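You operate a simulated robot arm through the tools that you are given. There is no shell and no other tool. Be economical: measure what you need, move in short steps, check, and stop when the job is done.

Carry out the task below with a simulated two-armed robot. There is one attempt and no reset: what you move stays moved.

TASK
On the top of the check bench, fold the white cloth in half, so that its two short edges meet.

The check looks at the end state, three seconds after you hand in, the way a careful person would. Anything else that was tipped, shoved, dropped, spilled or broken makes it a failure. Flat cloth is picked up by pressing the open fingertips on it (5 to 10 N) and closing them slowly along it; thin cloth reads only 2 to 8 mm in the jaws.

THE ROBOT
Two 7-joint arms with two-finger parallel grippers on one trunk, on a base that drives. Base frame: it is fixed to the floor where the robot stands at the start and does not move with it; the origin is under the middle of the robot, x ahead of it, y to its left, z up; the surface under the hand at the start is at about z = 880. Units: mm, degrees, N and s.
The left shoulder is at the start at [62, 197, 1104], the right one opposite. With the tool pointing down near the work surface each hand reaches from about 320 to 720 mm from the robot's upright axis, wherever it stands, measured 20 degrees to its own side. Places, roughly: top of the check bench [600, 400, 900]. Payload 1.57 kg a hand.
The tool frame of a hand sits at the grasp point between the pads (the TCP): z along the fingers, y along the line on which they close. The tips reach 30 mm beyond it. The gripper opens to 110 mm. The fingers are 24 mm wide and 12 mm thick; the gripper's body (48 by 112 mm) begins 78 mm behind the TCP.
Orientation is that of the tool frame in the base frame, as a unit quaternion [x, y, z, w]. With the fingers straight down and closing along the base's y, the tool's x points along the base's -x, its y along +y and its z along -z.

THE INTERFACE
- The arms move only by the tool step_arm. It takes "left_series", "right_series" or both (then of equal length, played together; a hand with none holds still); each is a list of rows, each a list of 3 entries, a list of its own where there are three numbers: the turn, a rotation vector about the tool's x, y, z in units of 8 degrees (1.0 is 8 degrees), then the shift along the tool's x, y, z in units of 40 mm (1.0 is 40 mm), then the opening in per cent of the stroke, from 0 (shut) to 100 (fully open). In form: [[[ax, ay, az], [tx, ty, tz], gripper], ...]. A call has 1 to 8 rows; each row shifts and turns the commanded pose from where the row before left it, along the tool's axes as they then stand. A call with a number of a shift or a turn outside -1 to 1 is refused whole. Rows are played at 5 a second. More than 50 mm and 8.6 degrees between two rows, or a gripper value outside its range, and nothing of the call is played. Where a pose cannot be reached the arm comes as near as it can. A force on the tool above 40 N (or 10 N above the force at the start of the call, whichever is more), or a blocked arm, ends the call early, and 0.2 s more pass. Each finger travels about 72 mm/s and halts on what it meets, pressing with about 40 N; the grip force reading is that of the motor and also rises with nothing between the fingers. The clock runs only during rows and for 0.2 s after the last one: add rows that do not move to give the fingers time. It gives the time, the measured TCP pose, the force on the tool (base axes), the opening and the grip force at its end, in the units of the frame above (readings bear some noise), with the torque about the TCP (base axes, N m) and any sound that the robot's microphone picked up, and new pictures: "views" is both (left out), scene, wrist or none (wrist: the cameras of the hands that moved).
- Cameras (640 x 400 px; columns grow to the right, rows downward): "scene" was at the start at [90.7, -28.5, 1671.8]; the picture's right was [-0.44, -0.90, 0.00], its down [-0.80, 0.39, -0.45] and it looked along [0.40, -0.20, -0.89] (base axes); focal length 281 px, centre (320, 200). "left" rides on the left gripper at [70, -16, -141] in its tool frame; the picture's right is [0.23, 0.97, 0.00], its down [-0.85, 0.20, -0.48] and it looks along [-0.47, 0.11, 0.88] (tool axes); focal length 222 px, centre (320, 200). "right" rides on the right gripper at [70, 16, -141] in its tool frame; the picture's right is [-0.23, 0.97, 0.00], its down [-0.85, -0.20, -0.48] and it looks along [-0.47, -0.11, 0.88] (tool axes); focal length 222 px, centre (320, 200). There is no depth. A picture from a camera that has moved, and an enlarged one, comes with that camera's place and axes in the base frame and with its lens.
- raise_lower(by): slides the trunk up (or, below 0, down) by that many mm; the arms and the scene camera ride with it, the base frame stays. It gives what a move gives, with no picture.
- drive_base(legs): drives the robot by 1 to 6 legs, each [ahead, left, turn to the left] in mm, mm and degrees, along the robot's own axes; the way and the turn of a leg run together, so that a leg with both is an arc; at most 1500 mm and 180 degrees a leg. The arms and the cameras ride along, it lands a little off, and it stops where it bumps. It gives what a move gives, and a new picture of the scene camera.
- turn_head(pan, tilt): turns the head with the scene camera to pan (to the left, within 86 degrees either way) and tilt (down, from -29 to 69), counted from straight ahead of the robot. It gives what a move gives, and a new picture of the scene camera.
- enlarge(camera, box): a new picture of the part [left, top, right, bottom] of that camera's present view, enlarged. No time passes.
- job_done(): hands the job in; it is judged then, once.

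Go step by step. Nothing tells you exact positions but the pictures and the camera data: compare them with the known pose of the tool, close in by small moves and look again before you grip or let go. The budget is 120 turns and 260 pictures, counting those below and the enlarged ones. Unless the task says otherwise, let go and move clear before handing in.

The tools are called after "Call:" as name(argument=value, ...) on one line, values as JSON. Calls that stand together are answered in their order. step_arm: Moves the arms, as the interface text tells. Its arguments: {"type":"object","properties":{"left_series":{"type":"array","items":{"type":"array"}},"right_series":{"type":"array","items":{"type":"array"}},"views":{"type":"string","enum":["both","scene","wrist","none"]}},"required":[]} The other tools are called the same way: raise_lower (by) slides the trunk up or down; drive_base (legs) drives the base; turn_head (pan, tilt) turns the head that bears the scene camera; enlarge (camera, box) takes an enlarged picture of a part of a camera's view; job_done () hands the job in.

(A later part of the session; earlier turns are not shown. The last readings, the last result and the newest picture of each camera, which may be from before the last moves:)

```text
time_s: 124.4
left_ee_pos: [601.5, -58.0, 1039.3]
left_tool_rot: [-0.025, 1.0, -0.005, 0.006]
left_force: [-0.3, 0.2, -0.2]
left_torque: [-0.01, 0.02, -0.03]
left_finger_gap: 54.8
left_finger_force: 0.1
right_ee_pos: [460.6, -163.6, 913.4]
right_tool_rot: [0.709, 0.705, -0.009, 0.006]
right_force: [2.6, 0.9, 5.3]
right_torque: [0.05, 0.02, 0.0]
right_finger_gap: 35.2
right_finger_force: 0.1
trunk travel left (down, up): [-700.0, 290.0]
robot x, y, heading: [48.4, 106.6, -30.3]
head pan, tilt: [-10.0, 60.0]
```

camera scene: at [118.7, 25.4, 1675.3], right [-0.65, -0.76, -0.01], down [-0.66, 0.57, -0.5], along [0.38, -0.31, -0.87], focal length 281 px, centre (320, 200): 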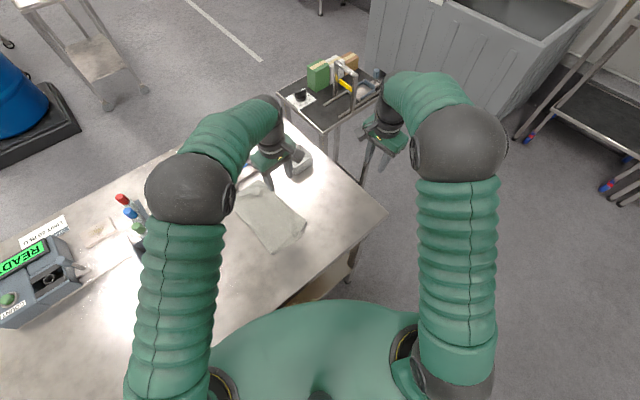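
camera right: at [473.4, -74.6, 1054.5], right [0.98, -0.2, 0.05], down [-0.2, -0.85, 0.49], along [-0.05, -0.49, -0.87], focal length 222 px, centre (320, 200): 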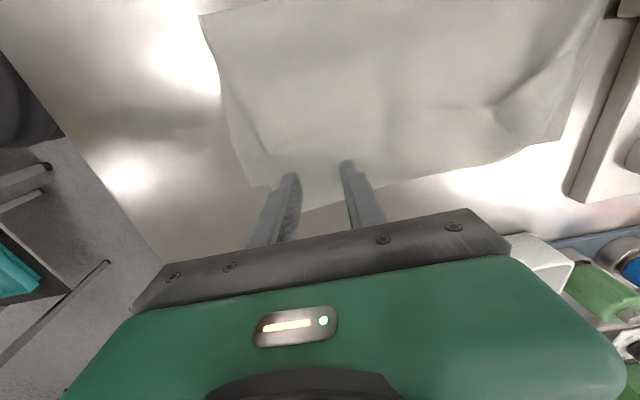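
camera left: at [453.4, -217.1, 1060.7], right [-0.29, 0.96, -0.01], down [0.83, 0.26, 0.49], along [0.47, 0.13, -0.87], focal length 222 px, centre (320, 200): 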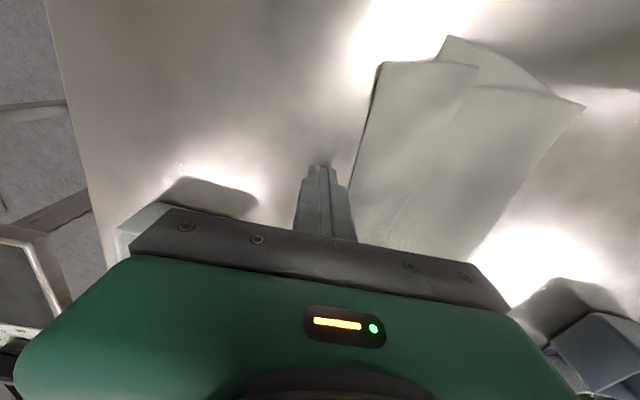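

Call:
step_arm(right_series=[[[0, 0, 0], [0, 0, 0.02], 32], [[0, 0, 0], [0, 0, 0], 28], [[0, 0, 0], [0, 0, 0], 24], [[0, 0, 0], [0, 0, 0], 20], [[0, 0, 0], [0, 0, 0], 16]], views="none")

Call:
step_arm(right_series=[[[0, 0, 0], [0, 0, 0], 13], [[0, 0, 0], [0, 0, 0], 10], [[0, 0, 0], [0, 0, 0], 7], [[0, 0, 0], [0, 0, 0], 4], [[0, 0, 0], [0, 0, 0], 0], [[0, 0, 0], [0, 0, 0], 0]], views="wrist")

```text
time_s: 125.6
left_ee_pos: [600.1, -57.0, 1039.9]
left_tool_rot: [-0.025, 1.0, -0.005, 0.007]
left_force: [-0.4, -0.6, 0.9]
left_torque: [0.01, 0.03, -0.03]
left_finger_gap: 55.0
left_finger_force: 0.0
right_ee_pos: [459.3, -161.3, 913.2]
right_tool_rot: [0.709, 0.705, -0.009, 0.006]
right_force: [-0.4, -0.8, 18.1]
right_torque: [0.15, 0.17, 0.02]
right_finger_gap: 17.8
right_finger_force: 0.3
trunk travel left (down, up): [-700.0, 290.0]
robot x, y, heading: [46.3, 103.0, -30.8]
head pan, tilt: [-10.0, 60.0]
```

```text
time_s: 127.0
left_ee_pos: [599.3, -56.0, 1038.9]
left_tool_rot: [-0.025, 1.0, -0.005, 0.007]
left_force: [0.8, 0.1, 0.7]
left_torque: [0.04, -0.04, -0.02]
left_finger_gap: 55.2
left_finger_force: 0.2
right_ee_pos: [459.1, -162.1, 913.0]
right_tool_rot: [0.709, 0.705, -0.009, 0.006]
right_force: [-4.0, 0.0, 19.6]
right_torque: [0.19, 0.21, 0.06]
right_finger_gap: 0.0
right_finger_force: 21.8
trunk travel left (down, up): [-700.0, 290.0]
robot x, y, heading: [49.0, 102.7, -30.3]
head pan, tilt: [-10.0, 60.0]
camera right: at [478.0, -89.5, 1052.7], right [0.97, -0.23, 0.0], down [-0.2, -0.84, 0.5], along [-0.12, -0.48, -0.87], focal length 222 px, centre (320, 200)
```

right: 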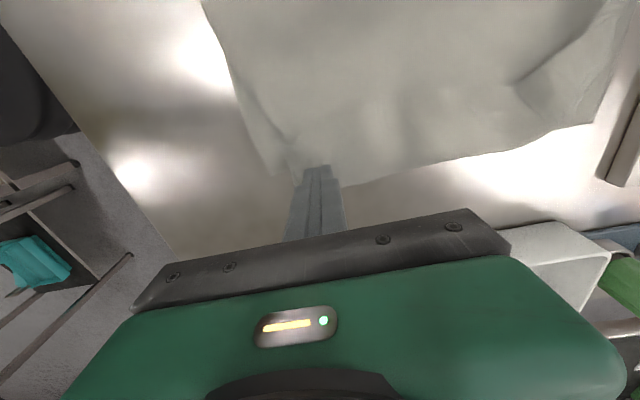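

Gripping mid-flap fails and my stance makes everything awkward. From the right end of the bench, facing +y, both hands can work side by side and tilt forward naturally when laying the hem. I'll raise the hands and drive around.

Call:
step_arm(left_series=[[[0, 0, 0], [0.6, 0, -0.6], 50], [[0, 0, 0], [0.6, 0, -0.6], 50], [[0, 0, 0], [0.6, 0, -0.6], 50], [[0, 0, 0], [0.6, 0, 0], 50], [[0, 0, 0], [0, 0, 0], 50]], right_series=[[[0, 0, 0], [0, 0, -0.9], 0], [[0, 0, 0], [0, 0, -0.9], 10], [[0, 0, 0], [0, -0.3, -0.9], 30], [[0, 0, 0], [-0.5, -0.5, -0.9], 30], [[0, 0, 0], [-0.5, -0.5, -0.5], 30]], views="none")

Call:
drive_base(legs=[[-172, -101, 0], [399, -682, 0]])

Call:
drive_base(legs=[[0, 0, 105]])

```text
time_s: 128.2
left_ee_pos: [502.7, -61.5, 1112.4]
left_tool_rot: [-0.025, 1.0, -0.005, 0.007]
left_force: [0.9, 0.6, -0.4]
left_torque: [0.01, -0.03, 0.0]
left_finger_gap: 55.2
left_finger_force: 0.1
right_ee_pos: [409.7, -191.3, 1078.8]
right_tool_rot: [0.703, 0.711, -0.007, 0.006]
right_force: [-0.9, -0.2, 0.0]
right_torque: [0.0, 0.03, -0.01]
right_finger_gap: 32.9
right_finger_force: 0.1
trunk travel left (down, up): [-700.0, 290.0]
robot x, y, heading: [48.7, 105.3, -30.4]
head pan, tilt: [-10.0, 60.0]
```

```text
time_s: 133.6
left_ee_pos: [327.4, -838.1, 1111.0]
left_tool_rot: [-0.035, 0.999, -0.005, 0.006]
left_force: [-0.4, 0.8, 0.4]
left_torque: [-0.02, -0.02, 0.0]
left_finger_gap: 55.1
left_finger_force: 0.1
right_ee_pos: [238.0, -971.9, 1076.2]
right_tool_rot: [0.697, 0.717, -0.01, 0.005]
right_force: [0.8, -0.5, 0.2]
right_torque: [0.02, 0.03, -0.02]
right_finger_gap: 33.2
right_finger_force: 0.0
trunk travel left (down, up): [-700.0, 290.0]
robot x, y, heading: [-132.3, -681.4, -29.1]
head pan, tilt: [-10.0, 60.0]
camera scene: at [-50.3, -739.6, 1675.6], right [-0.63, -0.78, 0.0], down [-0.67, 0.55, -0.5], along [0.39, -0.32, -0.87], focal length 281 px, centre (320, 200)
```

scene: 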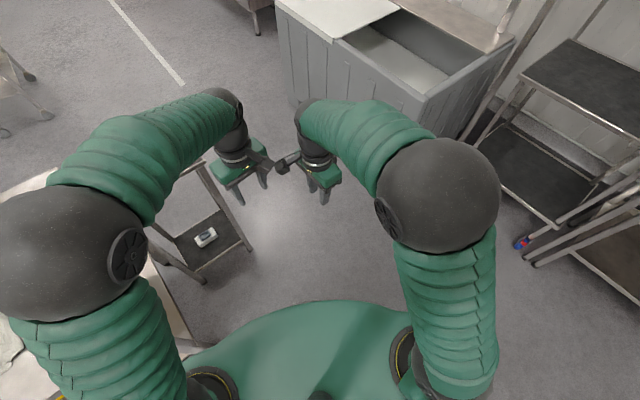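

```text
time_s: 138.4
left_ee_pos: [-95.3, -200.8, 1110.3]
left_tool_rot: [0.811, -0.585, -0.002, -0.008]
left_force: [-0.4, -0.2, 0.6]
left_torque: [0.04, -0.02, 0.01]
left_finger_gap: 55.0
left_finger_force: 0.1
right_ee_pos: [55.8, -256.4, 1077.1]
right_tool_rot: [-0.137, 0.99, -0.002, 0.01]
right_force: [-0.4, 0.0, 1.1]
right_torque: [-0.01, -0.03, 0.02]
right_finger_gap: 33.1
right_finger_force: 0.0
trunk travel left (down, up): [-700.0, 290.0]
robot x, y, heading: [-131.2, -688.0, 75.2]
head pan, tilt: [-10.0, 60.0]
camera scene: at [-95.4, -591.8, 1675.6], right [0.91, -0.42, 0.0], down [-0.36, -0.79, -0.5], along [0.21, 0.45, -0.87], focal length 281 px, centre (320, 200)
```

scene: 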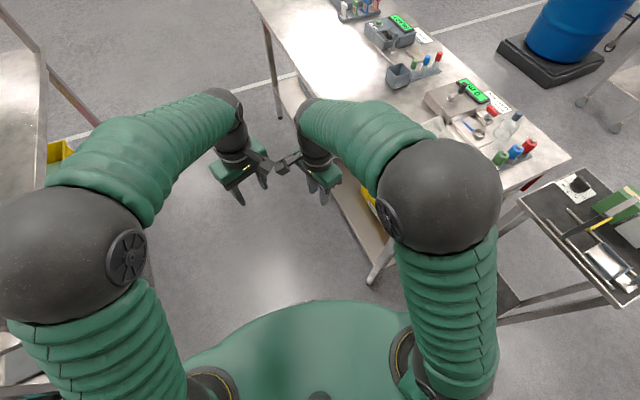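

The way is clear; the cart stays at x > 690. I drive sideways to the end of the bench.

Call:
drive_base(legs=[[125, -475, 0], [46, 12, 0]])

Call:
turn_head(pan=-10, tilt=50)

```text
time_s: 141.8
left_ee_pos: [394.0, -163.0, 1115.4]
left_tool_rot: [0.813, -0.582, -0.007, -0.011]
left_force: [1.0, -0.3, -0.4]
left_torque: [0.0, 0.01, 0.01]
left_finger_gap: 54.8
left_finger_force: 0.1
right_ee_pos: [547.2, -215.5, 1079.7]
right_tool_rot: [-0.141, 0.99, 0.005, 0.009]
right_force: [0.4, 0.4, -0.2]
right_torque: [0.02, 0.03, -0.04]
right_finger_gap: 33.0
right_finger_force: 0.1
trunk travel left (down, up): [-700.0, 290.0]
robot x, y, heading: [357.7, -634.4, 75.7]
head pan, tilt: [-10.0, 60.0]
camera scene: at [400.2, -558.3, 1676.4], right [0.91, -0.41, -0.01], down [-0.36, -0.78, -0.5], along [0.2, 0.46, -0.86], focal length 281 px, centre (320, 200)
```

scene: 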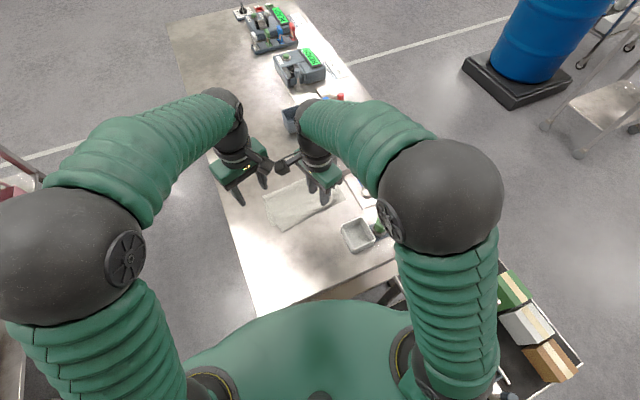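

```text
time_s: 142.5
left_ee_pos: [393.6, -155.1, 1111.4]
left_tool_rot: [0.812, -0.583, -0.003, -0.009]
left_force: [-0.6, -0.3, 0.6]
left_torque: [-0.03, -0.01, -0.01]
left_finger_gap: 55.0
left_finger_force: 0.1
right_ee_pos: [545.0, -208.0, 1078.3]
right_tool_rot: [-0.142, 0.99, 0.002, 0.009]
right_force: [0.1, -0.6, -0.2]
right_torque: [-0.01, -0.02, 0.0]
right_finger_gap: 33.1
right_finger_force: 0.1
trunk travel left (down, up): [-700.0, 290.0]
robot x, y, heading: [358.0, -635.1, 75.6]
head pan, tilt: [-10.0, 50.0]
camera scene: at [401.5, -536.1, 1688.2], right [0.91, -0.41, 0.0], down [-0.32, -0.7, -0.64], along [0.26, 0.58, -0.77], focal length 281 px, centre (320, 200)
```

scene: 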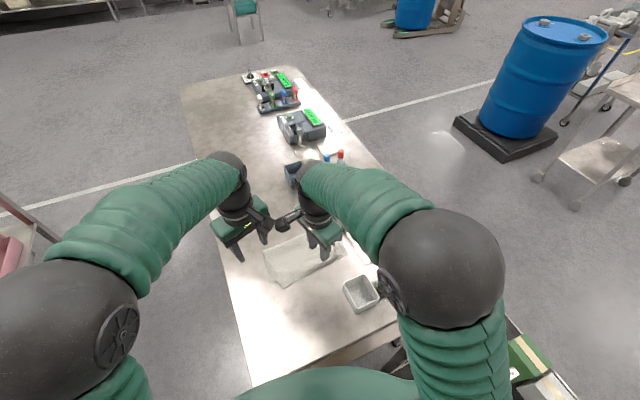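

A much better stance. Let me look at the cloth.

Call:
step_arm(left_series=[[[0, 0, 0], [0, 0.6, -0.3], 40], [[0, 0, 0], [0, 0.6, -0.3], 40], [[0, 0, 0], [0, 0, 0], 40], [[0, 0, 0], [0, 0, 0], 40]], right_series=[[[0, 0, 0], [-0.8, 0, -0.5], 40], [[0, 0, 0], [-0.8, 0, -0.5], 40], [[0, 0, 0], [-0.8, 0, 0], 40], [[0, 0, 0], [0, 0, 0], 40]], views="none")

Call:
enlarge(camera="scene", box=[220, 200, 400, 330])

```text
time_s: 143.5
left_ee_pos: [348.0, -170.9, 1135.5]
left_tool_rot: [0.813, -0.582, -0.004, -0.01]
left_force: [0.4, -0.4, -0.2]
left_torque: [0.02, 0.04, 0.01]
left_finger_gap: 44.1
left_finger_force: 0.1
right_ee_pos: [636.8, -181.1, 1117.2]
right_tool_rot: [-0.141, 0.99, 0.001, 0.009]
right_force: [0.7, -0.4, 0.4]
right_torque: [0.01, 0.03, -0.02]
right_finger_gap: 43.8
right_finger_force: 0.2
trunk travel left (down, up): [-700.0, 290.0]
robot x, y, heading: [358.8, -636.7, 75.5]
head pan, tilt: [-10.0, 50.0]
```

```text
3.08 times, centred on (310, 265) of scene
camera zoom: at [401.8, -533.1, 1688.1], right [0.91, -0.41, 0.0], down [-0.32, -0.7, -0.64], along [0.26, 0.58, -0.77], focal length 865 px, centre (351, 0)
```

zoom: 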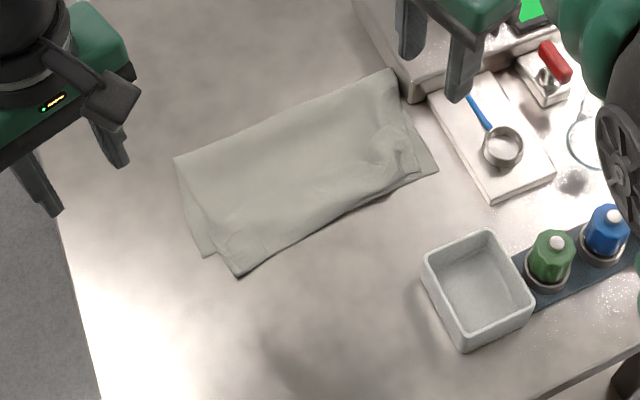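

Call:
enlarge(camera="scene", box=[265, 215, 370, 295])

```text
5.00 times, centred on (318, 255) of scene
camera zoom: at [401.8, -533.1, 1688.1], right [0.91, -0.41, 0.0], down [-0.32, -0.7, -0.64], along [0.26, 0.58, -0.77], focal length 1406 px, centre (332, -75)
```

zoom: 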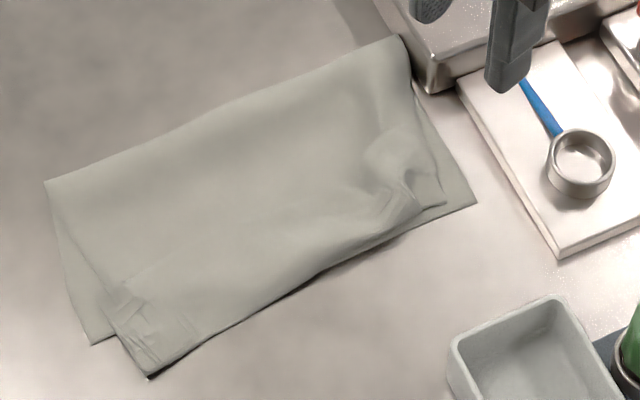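

The hem flap is visible. New plan: drag the bundle to overhang the bench's right end, where edges can be pinched flat with forward-pointing fingers (no rucks), unfold it, and then refold cleanly. I first back off and bring closed fingers onto the cloth to drag it.

Call:
drive_base(legs=[[-121, -31, 0]])

Call:
step_arm(left_series=[[[0, 0, 0], [0, 0, 0], 0], [[0, 0, 0], [0, 0, 0], 0], [[0, 0, 0], [0, 0, 0], 0], [[0, 0, 0], [0, 0, 0], 0], [[0, 0, 0], [0, 0, 0], 0], [[0, 0, 0], [0, 0, 0], 0]], right_series=[[[0, 0, 0], [0, 0, 0], 0], [[0, 0, 0], [0, 0, 0], 0], [[0, 0, 0], [0, 0, 0], 0], [[0, 0, 0], [0, 0, 0], 0], [[0, 0, 0], [0, 0, 0], 0], [[0, 0, 0], [0, 0, 0], 0]], views="none")

```text
time_s: 144.8
left_ee_pos: [340.4, -288.8, 1133.4]
left_tool_rot: [0.813, -0.583, 0.0, -0.009]
left_force: [-0.5, 0.1, 0.3]
left_torque: [-0.02, -0.04, -0.02]
left_finger_gap: 43.8
left_finger_force: 0.2
right_ee_pos: [627.4, -300.0, 1118.6]
right_tool_rot: [-0.142, 0.99, -0.002, 0.013]
right_force: [-1.1, -0.4, 0.1]
right_torque: [-0.02, -0.05, -0.02]
right_finger_gap: 44.2
right_finger_force: 0.0
trunk travel left (down, up): [-700.0, 290.0]
robot x, y, heading: [352.6, -758.4, 75.6]
head pan, tilt: [-10.0, 50.0]
camera scene: at [388.8, -649.5, 1687.9], right [0.91, -0.41, 0.01], down [-0.31, -0.7, -0.64], along [0.27, 0.58, -0.77], focal length 281 px, centre (320, 200)
```

scene: 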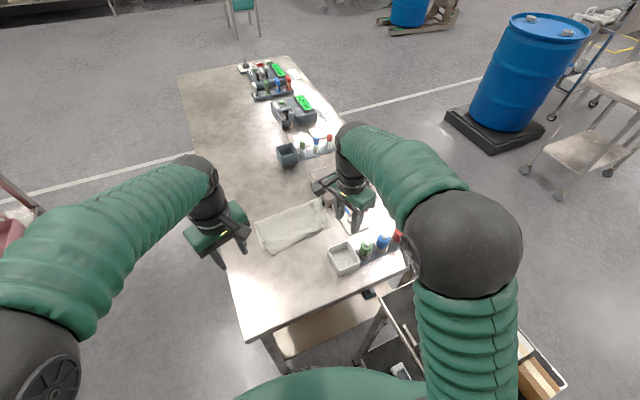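

```text
time_s: 146.2
left_ee_pos: [345.5, -296.1, 1135.8]
left_tool_rot: [0.813, -0.583, -0.004, -0.01]
left_force: [0.4, 0.0, -0.1]
left_torque: [0.02, 0.0, -0.02]
left_finger_gap: 0.0
left_finger_force: 21.3
right_ee_pos: [634.6, -305.7, 1118.2]
right_tool_rot: [-0.141, 0.99, 0.002, 0.011]
right_force: [-0.8, 1.5, 0.0]
right_torque: [0.02, 0.02, 0.02]
right_finger_gap: 0.2
right_finger_force: 21.1
trunk travel left (down, up): [-700.0, 290.0]
robot x, y, heading: [358.0, -759.2, 75.4]
head pan, tilt: [-10.0, 50.0]
```

Call:
step_arm(left_series=[[[0, 0, 0], [-0.35, -0.59, 0.735], 0], [[0, 0, 0], [-0.35, -0.59, 0.735], 0], [[0, 0, 0], [-0.35, -0.59, 0.735], 0], [[0, 0, 0], [-0.35, -0.59, 0.735], 0], [[0, 0, 0], [-0.35, -0.59, 0.735], 0], [[0, 0, 0], [-0.35, -0.59, 0.735], 0], [[0, 0, 0], [-0.35, -0.59, 0.735], 0], [[0, 0, 0], [0, 0, 0], 0]], right_series=[[[0, 0, 0], [-0.01, 0.614, 0.67], 0], [[0, 0, 0], [-0.01, 0.614, 0.67], 0], [[0, 0, 0], [-0.01, 0.614, 0.67], 0], [[0, 0, 0], [-0.01, 0.614, 0.67], 0], [[0, 0, 0], [-0.01, 0.614, 0.67], 0], [[0, 0, 0], [-0.01, 0.614, 0.67], 0], [[0, 0, 0], [-0.01, 0.614, 0.67], 0], [[0, 0, 0], [0, 0, 0], 0]], views="none")

Call:
step_arm(left_series=[[[0, 0, 0], [0, 0, 0.2], 0], [[0, 0, 0], [0, 0, 0], 0], [[0, 0, 0], [0, 0, 0], 0], [[0, 0, 0], [0, 0, 0], 0]], right_series=[[[0, 0, 0], [0, 0, 0.2], 0], [[0, 0, 0], [0, 0, 0], 0], [[0, 0, 0], [0, 0, 0], 0], [[0, 0, 0], [0, 0, 0], 0]], views="scene")

```text
time_s: 148.1
left_ee_pos: [466.4, -144.5, 936.9]
left_tool_rot: [0.814, -0.58, -0.007, -0.011]
left_force: [-3.3, -0.9, 1.4]
left_torque: [0.11, -0.53, -0.05]
left_finger_gap: 0.0
left_finger_force: 21.8
right_ee_pos: [598.0, -138.8, 934.9]
right_tool_rot: [-0.138, 0.99, 0.003, 0.015]
right_force: [3.5, 0.6, -1.3]
right_torque: [-0.07, 0.33, -0.02]
right_finger_gap: 0.0
right_finger_force: 20.9
trunk travel left (down, up): [-700.0, 290.0]
robot x, y, heading: [361.6, -758.8, 75.5]
head pan, tilt: [-10.0, 50.0]
stopped in row 8 (left hand): the force on the tool passed its limit at 42 N (the readings are from after the stop); the commanded pose is now the measured one
```

```text
time_s: 149.1
left_ee_pos: [467.9, -142.8, 927.6]
left_tool_rot: [0.814, -0.581, -0.006, -0.01]
left_force: [-1.5, 0.5, 0.2]
left_torque: [-0.09, -0.17, 0.03]
left_finger_gap: 0.0
left_finger_force: 21.2
right_ee_pos: [599.4, -138.0, 925.1]
right_tool_rot: [-0.138, 0.99, 0.001, 0.013]
right_force: [1.9, -0.7, 0.8]
right_torque: [0.07, 0.27, 0.08]
right_finger_gap: 0.0
right_finger_force: 21.7
trunk travel left (down, up): [-700.0, 290.0]
robot x, y, heading: [355.1, -757.3, 75.7]
head pan, tilt: [-10.0, 50.0]
camera scene: at [399.3, -653.4, 1687.9], right [0.91, -0.41, 0.0], down [-0.32, -0.7, -0.64], along [0.27, 0.58, -0.77], focal length 281 px, centre (320, 200)
```

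scene: 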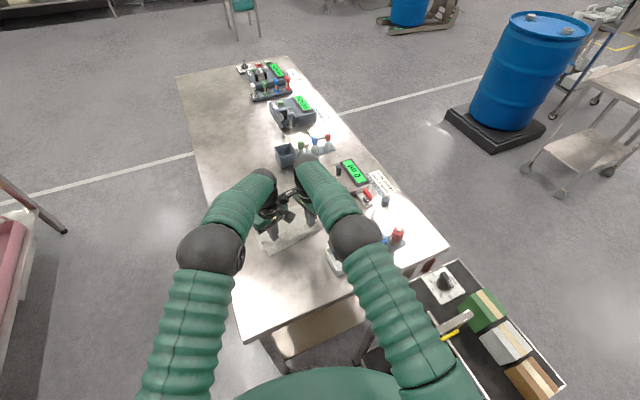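

The hands' bodies touched each other. I raise them, separate, and turn both to the natural yaw.

Call:
step_arm(left_series=[[[0, 0, 0], [0, 0.5, -0.6], 0], [[0, 0, 0], [0, 0.5, -0.6], 0], [[0, 0, 1], [0, 0, 0], 0], [[0, 0, 1], [0, 0, 0], 0], [[0, 0, 1], [0, 0, 0], 0], [[0, 0, 1], [0, 0, 0], 0], [[0, 0, 0], [0, 0, 0], 0], [[0, 0, 0], [0, 0, 0], 0]], right_series=[[[0, 0, 0], [-0.4, 0, -0.6], 0], [[0, 0, -1], [-0.4, 0, -0.6], 0], [[0, 0, -1], [0, 0, 0], 0], [[0, 0, -1], [0, 0, 0], 0], [[0, 0, -1], [0, 0, 0], 0], [[0, 0, -1], [0, 0, 0], 0], [[0, 0, -1], [0, 0, 0], 0], [[0, 0, -1], [0, 0, 0], 0]], views="none")

Call:
step_arm(left_series=[[[0, 0, 0], [0, 0, 0], 0], [[0, 0, 0], [0, 0, 0], 0], [[0, 0, 0], [0, 0, 0], 0]], right_series=[[[0, 0, 0], [0, 0, 0], 0], [[0, 0, 0], [0, 0, 0], 0], [[0, 0, 0], [0, 0, 0], 0]], views="both")

```text
time_s: 150.9
left_ee_pos: [429.2, -156.2, 974.5]
left_tool_rot: [-0.622, 0.783, 0.009, 0.008]
left_force: [-0.2, -0.5, -0.2]
left_torque: [0.0, -0.01, -0.02]
left_finger_gap: 0.0
left_finger_force: 21.1
right_ee_pos: [626.7, -130.3, 972.1]
right_tool_rot: [-0.587, 0.809, -0.007, 0.013]
right_force: [0.4, 0.1, 0.1]
right_torque: [-0.02, 0.05, 0.02]
right_finger_gap: 0.2
right_finger_force: 21.4
trunk travel left (down, up): [-700.0, 290.0]
robot x, y, heading: [359.5, -756.7, 75.3]
head pan, tilt: [-10.0, 50.0]
```

```text
time_s: 151.7
left_ee_pos: [431.4, -156.6, 975.4]
left_tool_rot: [-0.622, 0.783, 0.008, 0.008]
left_force: [-0.3, -0.2, -0.9]
left_torque: [0.02, 0.0, 0.0]
left_finger_gap: 0.0
left_finger_force: 21.6
right_ee_pos: [628.0, -129.6, 973.0]
right_tool_rot: [-0.587, 0.809, -0.006, 0.013]
right_force: [0.1, 0.5, -0.2]
right_torque: [0.0, -0.02, 0.01]
right_finger_gap: 0.1
right_finger_force: 21.2
trunk travel left (down, up): [-700.0, 290.0]
robot x, y, heading: [358.3, -756.7, 75.5]
head pan, tilt: [-10.0, 50.0]
camera scene: at [399.1, -653.7, 1688.0], right [0.91, -0.41, 0.0], down [-0.32, -0.7, -0.64], along [0.27, 0.58, -0.77], focal length 281 px, centre (320, 200)
camera right: at [587.5, -190.5, 1112.9], right [-0.85, 0.52, -0.02], down [0.44, 0.75, 0.5], along [0.27, 0.41, -0.87], focal length 222 px, centre (320, 200)
camera left: at [429.7, -232.1, 1115.6], right [-1.0, 0.0, 0.0], down [0.0, 0.87, 0.5], along [0.0, 0.5, -0.87], focal length 222 px, centre (320, 200)
```

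scene: 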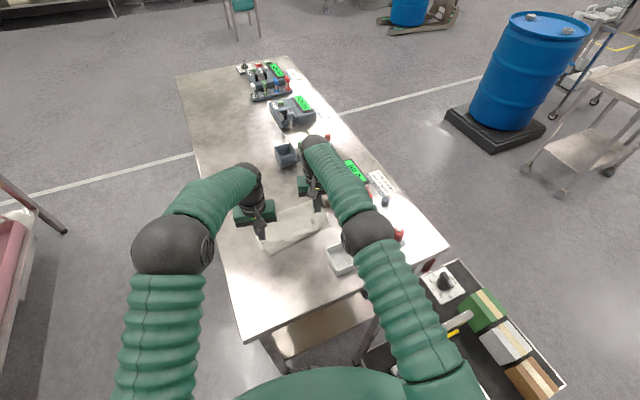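
right: 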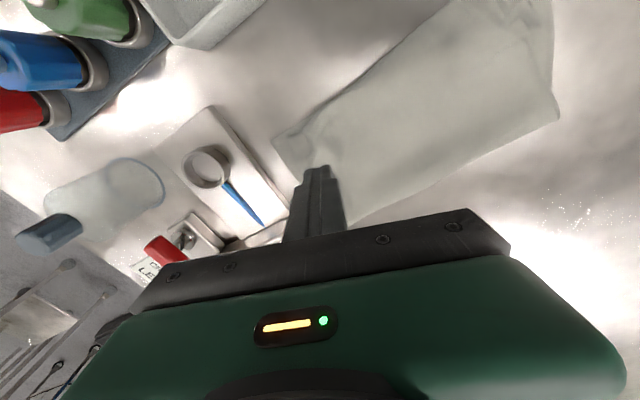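
left: 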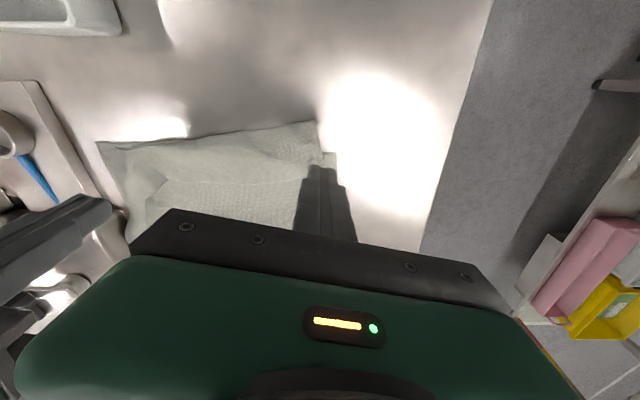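

Idea: grip the *lower* edge's corners (NR/FR), whose inside already faces +y. Lift the cloth so it hangs and untangles, then lay it as a hanging drop-fold, so the held edge lands without flipping. First I expose those corners by nudging the overhanging crease +y with the left fingertip.

Call:
step_arm(left_series=[[[0, 0, 0], [0.43, -0.48, 0.5], 0], [[0, 0, 0], [0, 0, 0.6], 0], [[0, 0, 0], [0, 0, 0.3], 0], [[0, 0, 0], [0, 0, 0.1], 0], [[0, 0, 0], [0, 0, 0], 0], [[0, 0, 0], [0, 0, 0], 0]], views="wrist")

```text
time_s: 153.1
left_ee_pos: [446.2, -177.8, 914.8]
left_tool_rot: [-0.622, 0.783, 0.008, 0.007]
left_force: [0.2, 0.0, 0.5]
left_torque: [0.01, 0.02, -0.02]
left_finger_gap: 0.0
left_finger_force: 21.6
right_ee_pos: [627.0, -128.9, 973.6]
right_tool_rot: [-0.587, 0.809, -0.006, 0.012]
right_force: [0.3, -0.8, 0.0]
right_torque: [0.04, -0.01, -0.01]
right_finger_gap: 0.0
right_finger_force: 21.6
trunk travel left (down, up): [-700.0, 290.0]
robot x, y, heading: [358.8, -756.8, 75.8]
head pan, tilt: [-10.0, 50.0]
camera left: at [446.9, -252.6, 1054.9], right [-1.0, 0.0, 0.0], down [0.0, 0.87, 0.5], along [0.0, 0.5, -0.87], focal length 222 px, centre (320, 200)
```

left: 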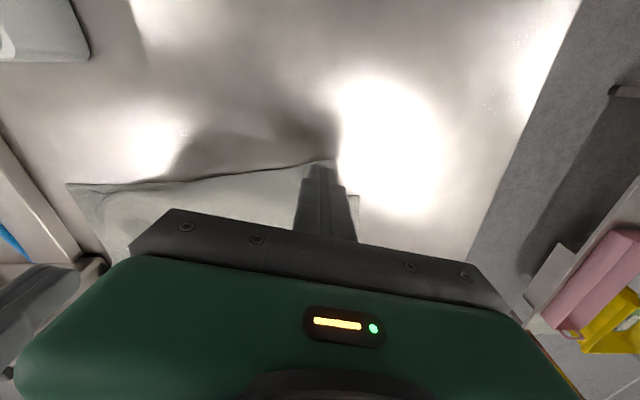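

Call:
step_arm(left_series=[[[0, 0, 0], [0, 0, 0.08], 0], [[0, 0, 0], [-0.35, 0.08, 0.01], 0], [[0, 0, 0], [-0.35, 0.08, 0], 0], [[0, 0, 0], [-0.35, 0.08, 0], 0], [[0, 0, 0], [-0.35, 0.08, 0], 0], [[0, 0, 0], [-0.35, 0.08, 0], 0], [[0, 0, 0], [0, 0, 0], 0]], views="none")

Call:
step_arm(left_series=[[[0, 0, 0], [0, 0, -0.8], 0], [[0, 0, 0], [0, 0.5, -0.8], 0], [[0, 0, 0], [0, 0.5, 0], 0], [[0, 0, 0], [0, 0, 0], 0]], views="wrist")

Call:
enlarge(camera="scene", box=[230, 180, 370, 280])

```text
time_s: 154.7
left_ee_pos: [445.0, -104.8, 913.4]
left_tool_rot: [-0.622, 0.783, 0.009, 0.007]
left_force: [0.5, 0.4, 5.0]
left_torque: [0.06, -0.02, -0.02]
left_finger_gap: 0.0
left_finger_force: 20.9
right_ee_pos: [627.6, -130.5, 973.6]
right_tool_rot: [-0.587, 0.809, -0.005, 0.014]
right_force: [0.5, -0.1, 0.4]
right_torque: [0.03, 0.01, 0.0]
right_finger_gap: 0.1
right_finger_force: 21.1
trunk travel left (down, up): [-700.0, 290.0]
robot x, y, heading: [353.9, -760.1, 75.6]
head pan, tilt: [-10.0, 50.0]
```

```text
time_s: 155.7
left_ee_pos: [403.8, -97.0, 976.3]
left_tool_rot: [-0.622, 0.783, 0.008, 0.007]
left_force: [0.3, -0.1, -0.4]
left_torque: [0.0, -0.01, -0.01]
left_finger_gap: 0.1
left_finger_force: 20.8
right_ee_pos: [627.6, -128.8, 973.1]
right_tool_rot: [-0.587, 0.81, -0.006, 0.012]
right_force: [-0.7, 0.4, -1.1]
right_torque: [-0.01, -0.01, 0.0]
right_finger_gap: 0.0
right_finger_force: 21.4
trunk travel left (down, up): [-700.0, 290.0]
robot x, y, heading: [352.2, -759.8, 75.5]
head pan, tilt: [-10.0, 50.0]
camera left: at [404.7, -172.6, 1116.7], right [-1.0, 0.0, 0.0], down [0.0, 0.87, 0.5], along [0.0, 0.5, -0.87], focal length 222 px, centre (320, 200)
```

left: 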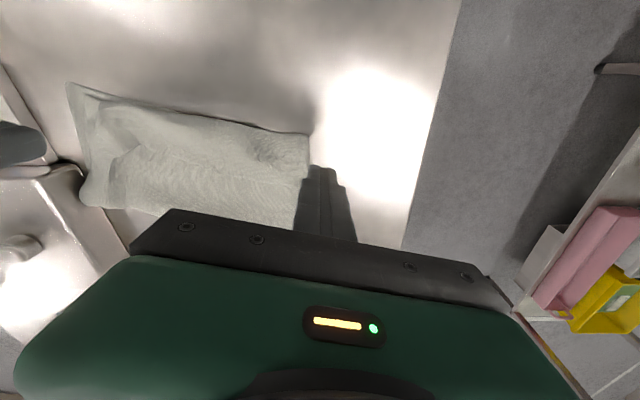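

```text
4.00 times, centred on (300, 230) of scene
camera zoom: at [398.9, -653.0, 1687.9], right [0.91, -0.41, 0.0], down [-0.32, -0.7, -0.64], along [0.27, 0.58, -0.77], focal length 1125 px, centre (400, 80)
```

zoom: 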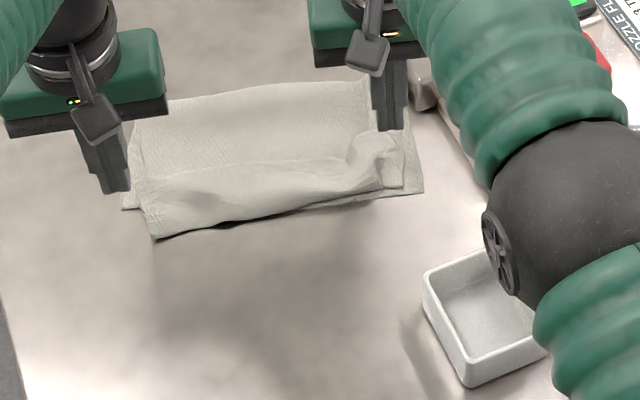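

Everything drags together. I'll unfold instead: grip the near crease corner, about (424,-116) and double layer, with the left hand on the diagonal, and swing it away to +y.

Call:
step_arm(left_series=[[[0, 0, 1], [0, 0, 0], 36], [[0, 0, 1], [0, 0, 0], 36], [[0, 0, 1], [0, 0, 0], 36], [[0, 0, 1], [0, 0, 0], 36], [[0, 0, 0], [-0.33, -0.35, 0.3], 36], [[0, 0, 0], [-0.33, -0.35, 0.3], 36], [[0, 0, 0], [0, 0, 0], 36], [[0, 0, 0], [0, 0, 0], 36]], views="wrist")

Call:
enlarge(camera="left", box=[150, 40, 450, 240])

```text
time_s: 157.5
left_ee_pos: [444.0, -97.8, 954.3]
left_tool_rot: [-0.381, 0.924, 0.01, 0.005]
left_force: [-0.1, 0.2, -0.6]
left_torque: [0.01, 0.01, -0.02]
left_finger_gap: 39.7
left_finger_force: 0.1
right_ee_pos: [627.5, -130.0, 973.1]
right_tool_rot: [-0.588, 0.809, -0.005, 0.013]
right_force: [0.2, 0.6, -0.3]
right_torque: [0.01, -0.01, -0.03]
right_finger_gap: 0.0
right_finger_force: 21.1
trunk travel left (down, up): [-700.0, 290.0]
robot x, y, heading: [354.5, -756.2, 75.7]
head pan, tilt: [-10.0, 50.0]
camera left: at [406.3, -162.1, 1094.8], right [-0.85, 0.53, 0.01], down [0.46, 0.73, 0.5], along [0.25, 0.43, -0.87], focal length 222 px, centre (320, 200)
```

left: 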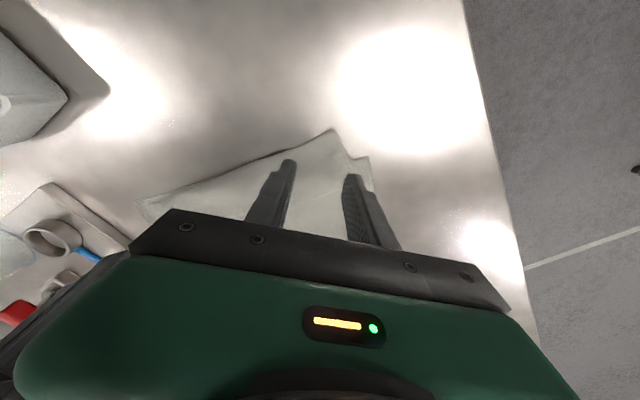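

```text
2.00 times, centred on (300, 140) of left
camera zoom: at [406.3, -162.1, 1094.8], right [-0.85, 0.53, 0.01], down [0.46, 0.73, 0.5], along [0.25, 0.43, -0.87], focal length 444 px, centre (360, 320)
```

zoom: 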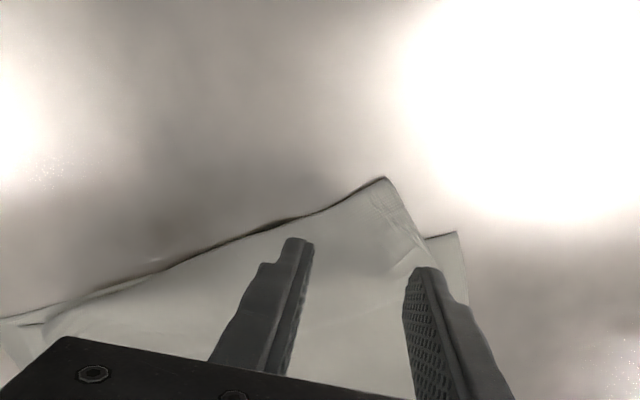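

Call:
step_arm(left_series=[[[0, 0, 0], [0, 0, 0.4], 36], [[0, 0, 0], [0, 0, 0.4], 36], [[0, 0, 0], [0, 0, 0.1], 36], [[0, 0, 0], [0, 0, 0.06], 36], [[0, 0, 0], [0, 0, 0.04], 36], [[0, 0, 0], [0, 0, 0], 36], [[0, 0, 0], [0, 0, 0], 36]], views="none")

```text
time_s: 159.1
left_ee_pos: [444.8, -98.3, 914.0]
left_tool_rot: [-0.382, 0.924, 0.011, 0.005]
left_force: [0.5, -0.3, 1.0]
left_torque: [0.03, -0.01, 0.0]
left_finger_gap: 39.5
left_finger_force: 0.3
right_ee_pos: [626.8, -129.2, 972.2]
right_tool_rot: [-0.587, 0.81, -0.005, 0.013]
right_force: [0.2, -0.7, -0.2]
right_torque: [-0.02, 0.01, 0.0]
right_finger_gap: 0.1
right_finger_force: 20.9
trunk travel left (down, up): [-700.0, 290.0]
robot x, y, heading: [355.8, -757.9, 75.1]
head pan, tilt: [-10.0, 50.0]
```

Call:
step_arm(left_series=[[[0, 0, 0], [0, 0, 0.05], 36], [[0, 0, 0], [0, 0, 0], 36], [[0, 0, 0], [0, 0, 0], 32], [[0, 0, 0], [0, 0, 0], 28], [[0, 0, 0], [0, 0, 0], 24], [[0, 0, 0], [0, 0, 0], 20]], views="none")

Call:
step_arm(left_series=[[[0, 0, 0], [0, 0, 0], 17], [[0, 0, 0], [0, 0, 0], 14], [[0, 0, 0], [0, 0, 0], 11], [[0, 0, 0], [0, 0, 0], 8], [[0, 0, 0], [0, 0, 0], 5], [[0, 0, 0], [0, 0, 0], 2], [[0, 0, 0], [0, 0, 0], 0], [[0, 0, 0], [0, 0, 0], 0]], views="wrist")

```text
time_s: 160.5
left_ee_pos: [445.9, -98.5, 912.4]
left_tool_rot: [-0.382, 0.924, 0.011, 0.006]
left_force: [-0.5, -1.1, 10.3]
left_torque: [0.12, 0.02, 0.0]
left_finger_gap: 20.6
left_finger_force: 0.0
right_ee_pos: [628.3, -129.8, 974.3]
right_tool_rot: [-0.587, 0.809, -0.005, 0.013]
right_force: [0.5, -1.4, 0.6]
right_torque: [0.0, -0.02, 0.01]
right_finger_gap: 0.2
right_finger_force: 21.5
trunk travel left (down, up): [-700.0, 290.0]
robot x, y, heading: [356.1, -757.9, 75.9]
head pan, tilt: [-10.0, 50.0]
```

```text
time_s: 162.3
left_ee_pos: [443.3, -98.7, 913.1]
left_tool_rot: [-0.382, 0.924, 0.011, 0.005]
left_force: [-2.1, 1.3, 15.1]
left_torque: [0.11, 0.01, -0.01]
left_finger_gap: 0.0
left_finger_force: 21.6
right_ee_pos: [627.0, -130.9, 974.3]
right_tool_rot: [-0.587, 0.809, -0.005, 0.014]
right_force: [-0.7, -0.7, 0.0]
right_torque: [0.0, 0.01, 0.0]
right_finger_gap: 0.1
right_finger_force: 21.9
trunk travel left (down, up): [-700.0, 290.0]
robot x, y, heading: [356.3, -758.6, 75.4]
head pan, tilt: [-10.0, 50.0]
camera left: at [405.6, -163.3, 1053.4], right [-0.85, 0.53, 0.01], down [0.46, 0.73, 0.5], along [0.25, 0.43, -0.87], focal length 222 px, centre (320, 200)
```

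left: 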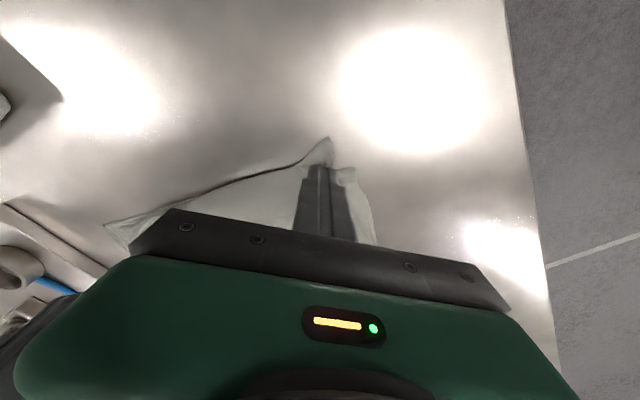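

Stacked layers won't pinch. I'll instead drag the lower layer out by its exposed side strips: left fingertip on the near strip and right fingertip on the far strip, both pulling toward me (-y).

Call:
step_arm(left_series=[[[0, 0, 0], [0, 0, -0.5], 0], [[0, 0, 0], [-0.2, 1.0, 0], 0], [[0, 0, 0], [0, 0, 0.4], 0], [[0, 0, 0], [0, 0, 0.08], 0], [[0, 0, 0], [0, 0, 0.06], 0], [[0, 0, 0], [0, 0, 0], 0], [[0, 0, 0], [0, 0, 0], 0]], right_series=[[[0, 0, 0], [0.23, -0.65, 0.4], 0], [[0, 0, 0], [0, 0, 0.5], 0], [[0, 0, 0], [0, 0, 0.4], 0], [[0, 0, 0], [0, 0, 0.1], 0], [[0, 0, 0], [0, 0, 0.08], 0], [[0, 0, 0], [0, 0, 0], 0], [[0, 0, 0], [0, 0, 0], 0]], views="wrist")

```text
time_s: 163.9
left_ee_pos: [420.7, -67.1, 913.6]
left_tool_rot: [-0.382, 0.924, 0.012, 0.007]
left_force: [-0.4, 2.3, 13.4]
left_torque: [-0.06, -0.11, 0.04]
left_finger_gap: 0.0
left_finger_force: 21.3
left hand out of reach, approached as far as the arm can: row 2
right_ee_pos: [651.6, -146.5, 916.7]
right_tool_rot: [-0.587, 0.81, -0.005, 0.014]
right_force: [0.6, -0.1, -0.1]
right_torque: [0.03, -0.01, 0.02]
right_finger_gap: 0.0
right_finger_force: 21.1
trunk travel left (down, up): [-700.0, 290.0]
robot x, y, heading: [359.5, -760.8, 75.3]
head pan, tilt: [-10.0, 50.0]
camera right: at [611.3, -208.5, 1054.9], right [-0.85, 0.52, -0.02], down [0.44, 0.75, 0.5], along [0.27, 0.42, -0.87], focal length 222 px, centre (320, 200)
camera left: at [382.1, -131.7, 1053.2], right [-0.85, 0.53, 0.01], down [0.46, 0.73, 0.5], along [0.26, 0.43, -0.87], focal length 222 px, centre (320, 200)
```

right: 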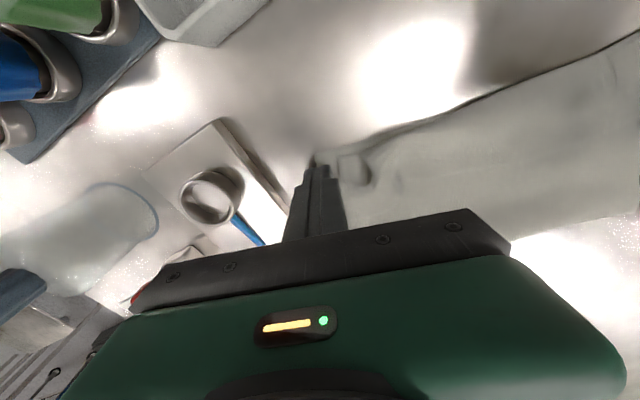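
left: 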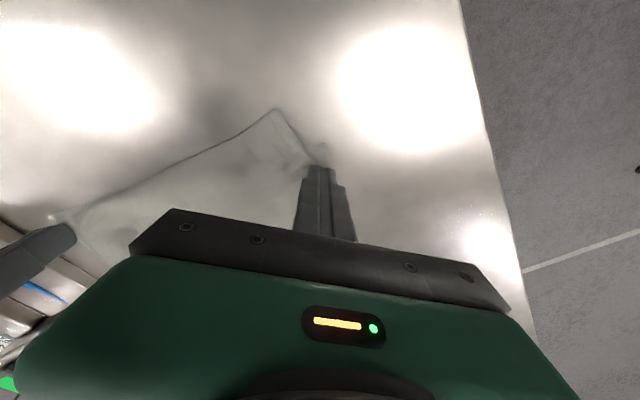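

Call:
step_arm(left_series=[[[0, 0, 0], [0, 0, 0], 0], [[0, 0, 0], [0, 0, 0], 0], [[0, 0, 0], [0.28, -0.28, 0], 0], [[0, 0, 0], [0.28, -0.28, 0], 0], [[0, 0, 0], [0.28, -0.28, 0], 0], [[0, 0, 0], [0.28, -0.28, 0], 0], [[0, 0, 0], [0.28, -0.28, 0], 0], [[0, 0, 0], [0, 0, 0], 0]], right_series=[[[0, 0, 0], [0, 0, 0.08], 0], [[0, 0, 0], [0, 0, 0.03], 0], [[0, 0, 0], [0.38, -0.124, 0], 0], [[0, 0, 0], [0.38, -0.124, 0], 0], [[0, 0, 0], [0.38, -0.124, 0], 0], [[0, 0, 0], [0.38, -0.124, 0], 0], [[0, 0, 0], [0.38, -0.124, 0], 0], [[0, 0, 0], [0, 0, 0], 0]], views="wrist")

Call:
enlarge(camera="scene", box=[220, 170, 380, 290])

```text
time_s: 165.7
left_ee_pos: [419.4, -151.0, 912.2]
left_tool_rot: [-0.382, 0.924, 0.013, 0.008]
left_force: [-0.9, 6.1, 34.9]
left_torque: [0.02, -0.31, 0.04]
left_finger_gap: 0.0
left_finger_force: 21.1
right_ee_pos: [649.2, -229.2, 911.2]
right_tool_rot: [-0.587, 0.809, -0.003, 0.016]
right_force: [0.1, 1.5, 11.3]
right_torque: [0.0, 0.1, 0.01]
right_finger_gap: 0.0
right_finger_force: 21.2
trunk travel left (down, up): [-700.0, 290.0]
robot x, y, heading: [357.8, -757.1, 75.5]
head pan, tilt: [-10.0, 50.0]
camera right: at [609.0, -290.7, 1051.1], right [-0.85, 0.52, -0.02], down [0.44, 0.74, 0.5], along [0.27, 0.42, -0.87], focal length 222 px, centre (320, 200)
camera left: at [381.7, -215.1, 1052.5], right [-0.85, 0.53, 0.01], down [0.46, 0.73, 0.5], along [0.26, 0.43, -0.86], focal length 222 px, centre (320, 200)
```

right: 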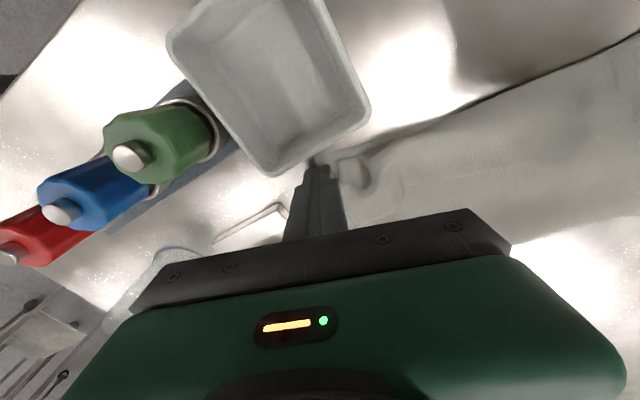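
left: 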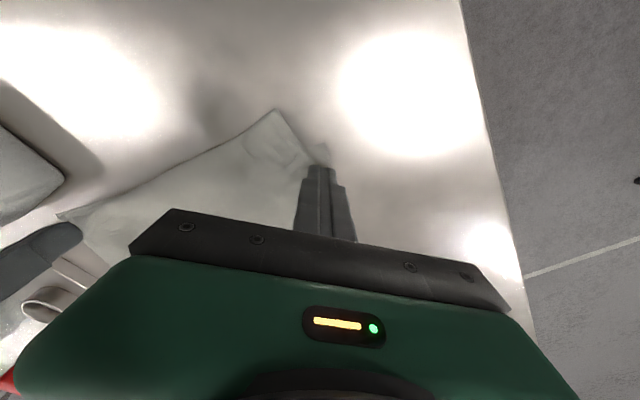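

```text
3.33 times, centred on (300, 230) of scene
camera zoom: at [396.4, -663.0, 1689.2], right [0.91, -0.41, 0.0], down [-0.32, -0.7, -0.64], along [0.27, 0.59, -0.76], focal length 938 px, centre (387, 100)
```

zoom: 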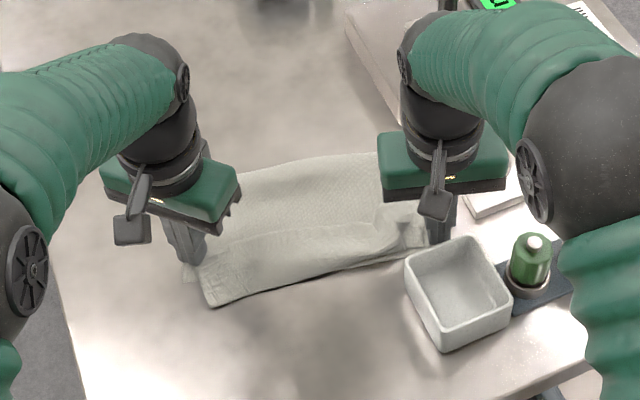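

Pressing drags the whole bundle reliably. I'll use that: drag it so the flap overhangs the bench end and gravity drops the hem, then drag it back flat. I regrip further in, away from the dish.

Call:
step_arm(left_series=[[[0, 0, 0], [0, 0, -0.7], 0], [[0, 0, 0], [-0.5, 0.13, 0], 0], [[0, 0, 0], [-0.5, 0.13, 0], 0], [[0, 0, 0], [0, 0, 0], 0], [[0, 0, 0], [0, 0, 0.4], 0], [[0, 0, 0], [0, 0, 0.2], 0], [[0, 0, 0], [0, 0, 0], 0], [[0, 0, 0], [0, 0, 0], 0]], right_series=[[[0, 0, 0], [0, 0, -0.9], 0], [[0, 0, 0], [-0.58, 0.51, 0], 0], [[0, 0, 0], [-0.58, 0.51, 0], 0], [[0, 0, 0], [-0.58, 0.51, 0], 0], [[0, 0, 0], [-0.58, 0.51, 0.5], 0], [[0, 0, 0], [0, 0, 0.3], 0], [[0, 0, 0], [0, 0, 0], 0], [[0, 0, 0], [0, 0, 0], 0]], views="none")

```text
time_s: 167.5
left_ee_pos: [440.8, -109.4, 914.0]
left_tool_rot: [-0.382, 0.924, 0.011, 0.005]
left_force: [0.6, 0.0, 3.0]
left_torque: [0.0, 0.01, 0.03]
left_finger_gap: 0.2
left_finger_force: 21.1
right_ee_pos: [603.6, -122.5, 914.7]
right_tool_rot: [-0.587, 0.809, -0.006, 0.013]
right_force: [0.0, -0.6, 1.1]
right_torque: [0.02, 0.0, 0.02]
right_finger_gap: 0.2
right_finger_force: 21.1
right hand out of reach, approached as far as the arm can: row 5
trunk travel left (down, up): [-700.0, 290.0]
robot x, y, heading: [356.4, -756.6, 75.5]
head pan, tilt: [-10.0, 50.0]
```

Call:
step_arm(left_series=[[[0, 0, 0], [0, 0, 0.06], 0], [[0, 0, 0], [0.383, 0.383, 0], 0], [[0, 0, 0], [0.383, 0.383, 0], 0], [[0, 0, 0], [0.383, 0.383, 0], 0], [[0, 0, 0], [0.495, -0.495, 0], 0], [[0, 0, 0], [0.495, -0.495, 0], 0], [[0, 0, 0], [0.495, -0.495, 0], 0], [[0, 0, 0], [0, 0, 0], 0]], right_series=[[[0, 0, 0], [0, 0, 0.07], 0], [[0, 0, 0], [0.167, 0.515, 0], 0], [[0, 0, 0], [0.167, 0.515, 0], 0], [[0, 0, 0], [0.167, 0.515, 0], 0], [[0, 0, 0], [0.666, -0.216, 0], 0], [[0, 0, 0], [0.666, -0.216, 0], 0], [[0, 0, 0], [0.666, -0.216, 0], 0], [[0, 0, 0], [0, 0, 0], 0]], views="scene")

Call:
enlarge(camera="scene", box=[210, 180, 390, 330])

```text
time_s: 169.0
left_ee_pos: [375.3, -162.5, 911.6]
left_tool_rot: [-0.383, 0.923, 0.017, 0.01]
left_force: [-0.1, -3.1, 18.5]
left_torque: [-0.28, 0.09, 0.01]
left_finger_gap: 0.0
left_finger_force: 21.0
right_ee_pos: [535.8, -178.1, 912.6]
right_tool_rot: [-0.586, 0.81, -0.004, 0.014]
right_force: [-0.6, -1.4, 10.0]
right_torque: [-0.17, 0.1, 0.01]
right_finger_gap: 0.1
right_finger_force: 20.8
trunk travel left (down, up): [-700.0, 290.0]
robot x, y, heading: [357.1, -759.8, 75.6]
head pan, tilt: [-10.0, 50.0]
stopped in row 7 (left hand): the force on the tool passed its limit at 42 N (the readings are from after the stop); the commanded pose is now the measured one
camera scene: at [398.6, -659.6, 1688.1], right [0.91, -0.41, 0.0], down [-0.32, -0.7, -0.64], along [0.27, 0.59, -0.77], focal length 281 px, centre (320, 200)
```

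scene: 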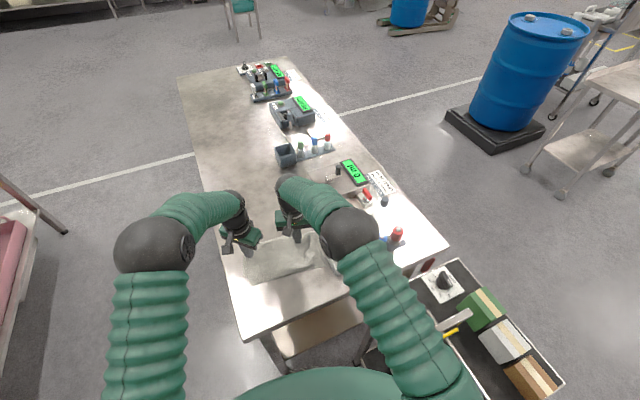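

```text
2.67 times, centred on (300, 255) of scene
camera zoom: at [398.6, -659.6, 1688.1], right [0.91, -0.41, 0.0], down [-0.32, -0.7, -0.64], along [0.27, 0.59, -0.77], focal length 750 px, centre (373, 53)
```

zoom: 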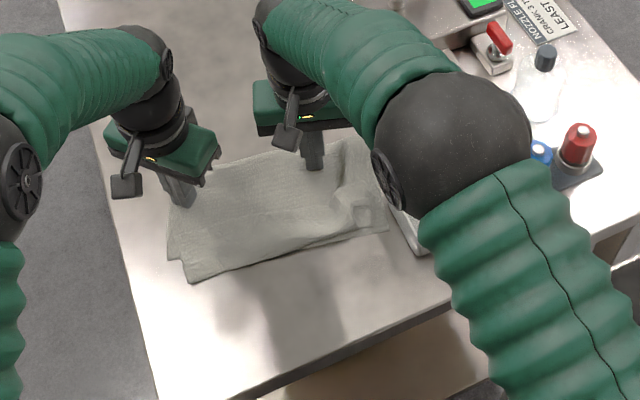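

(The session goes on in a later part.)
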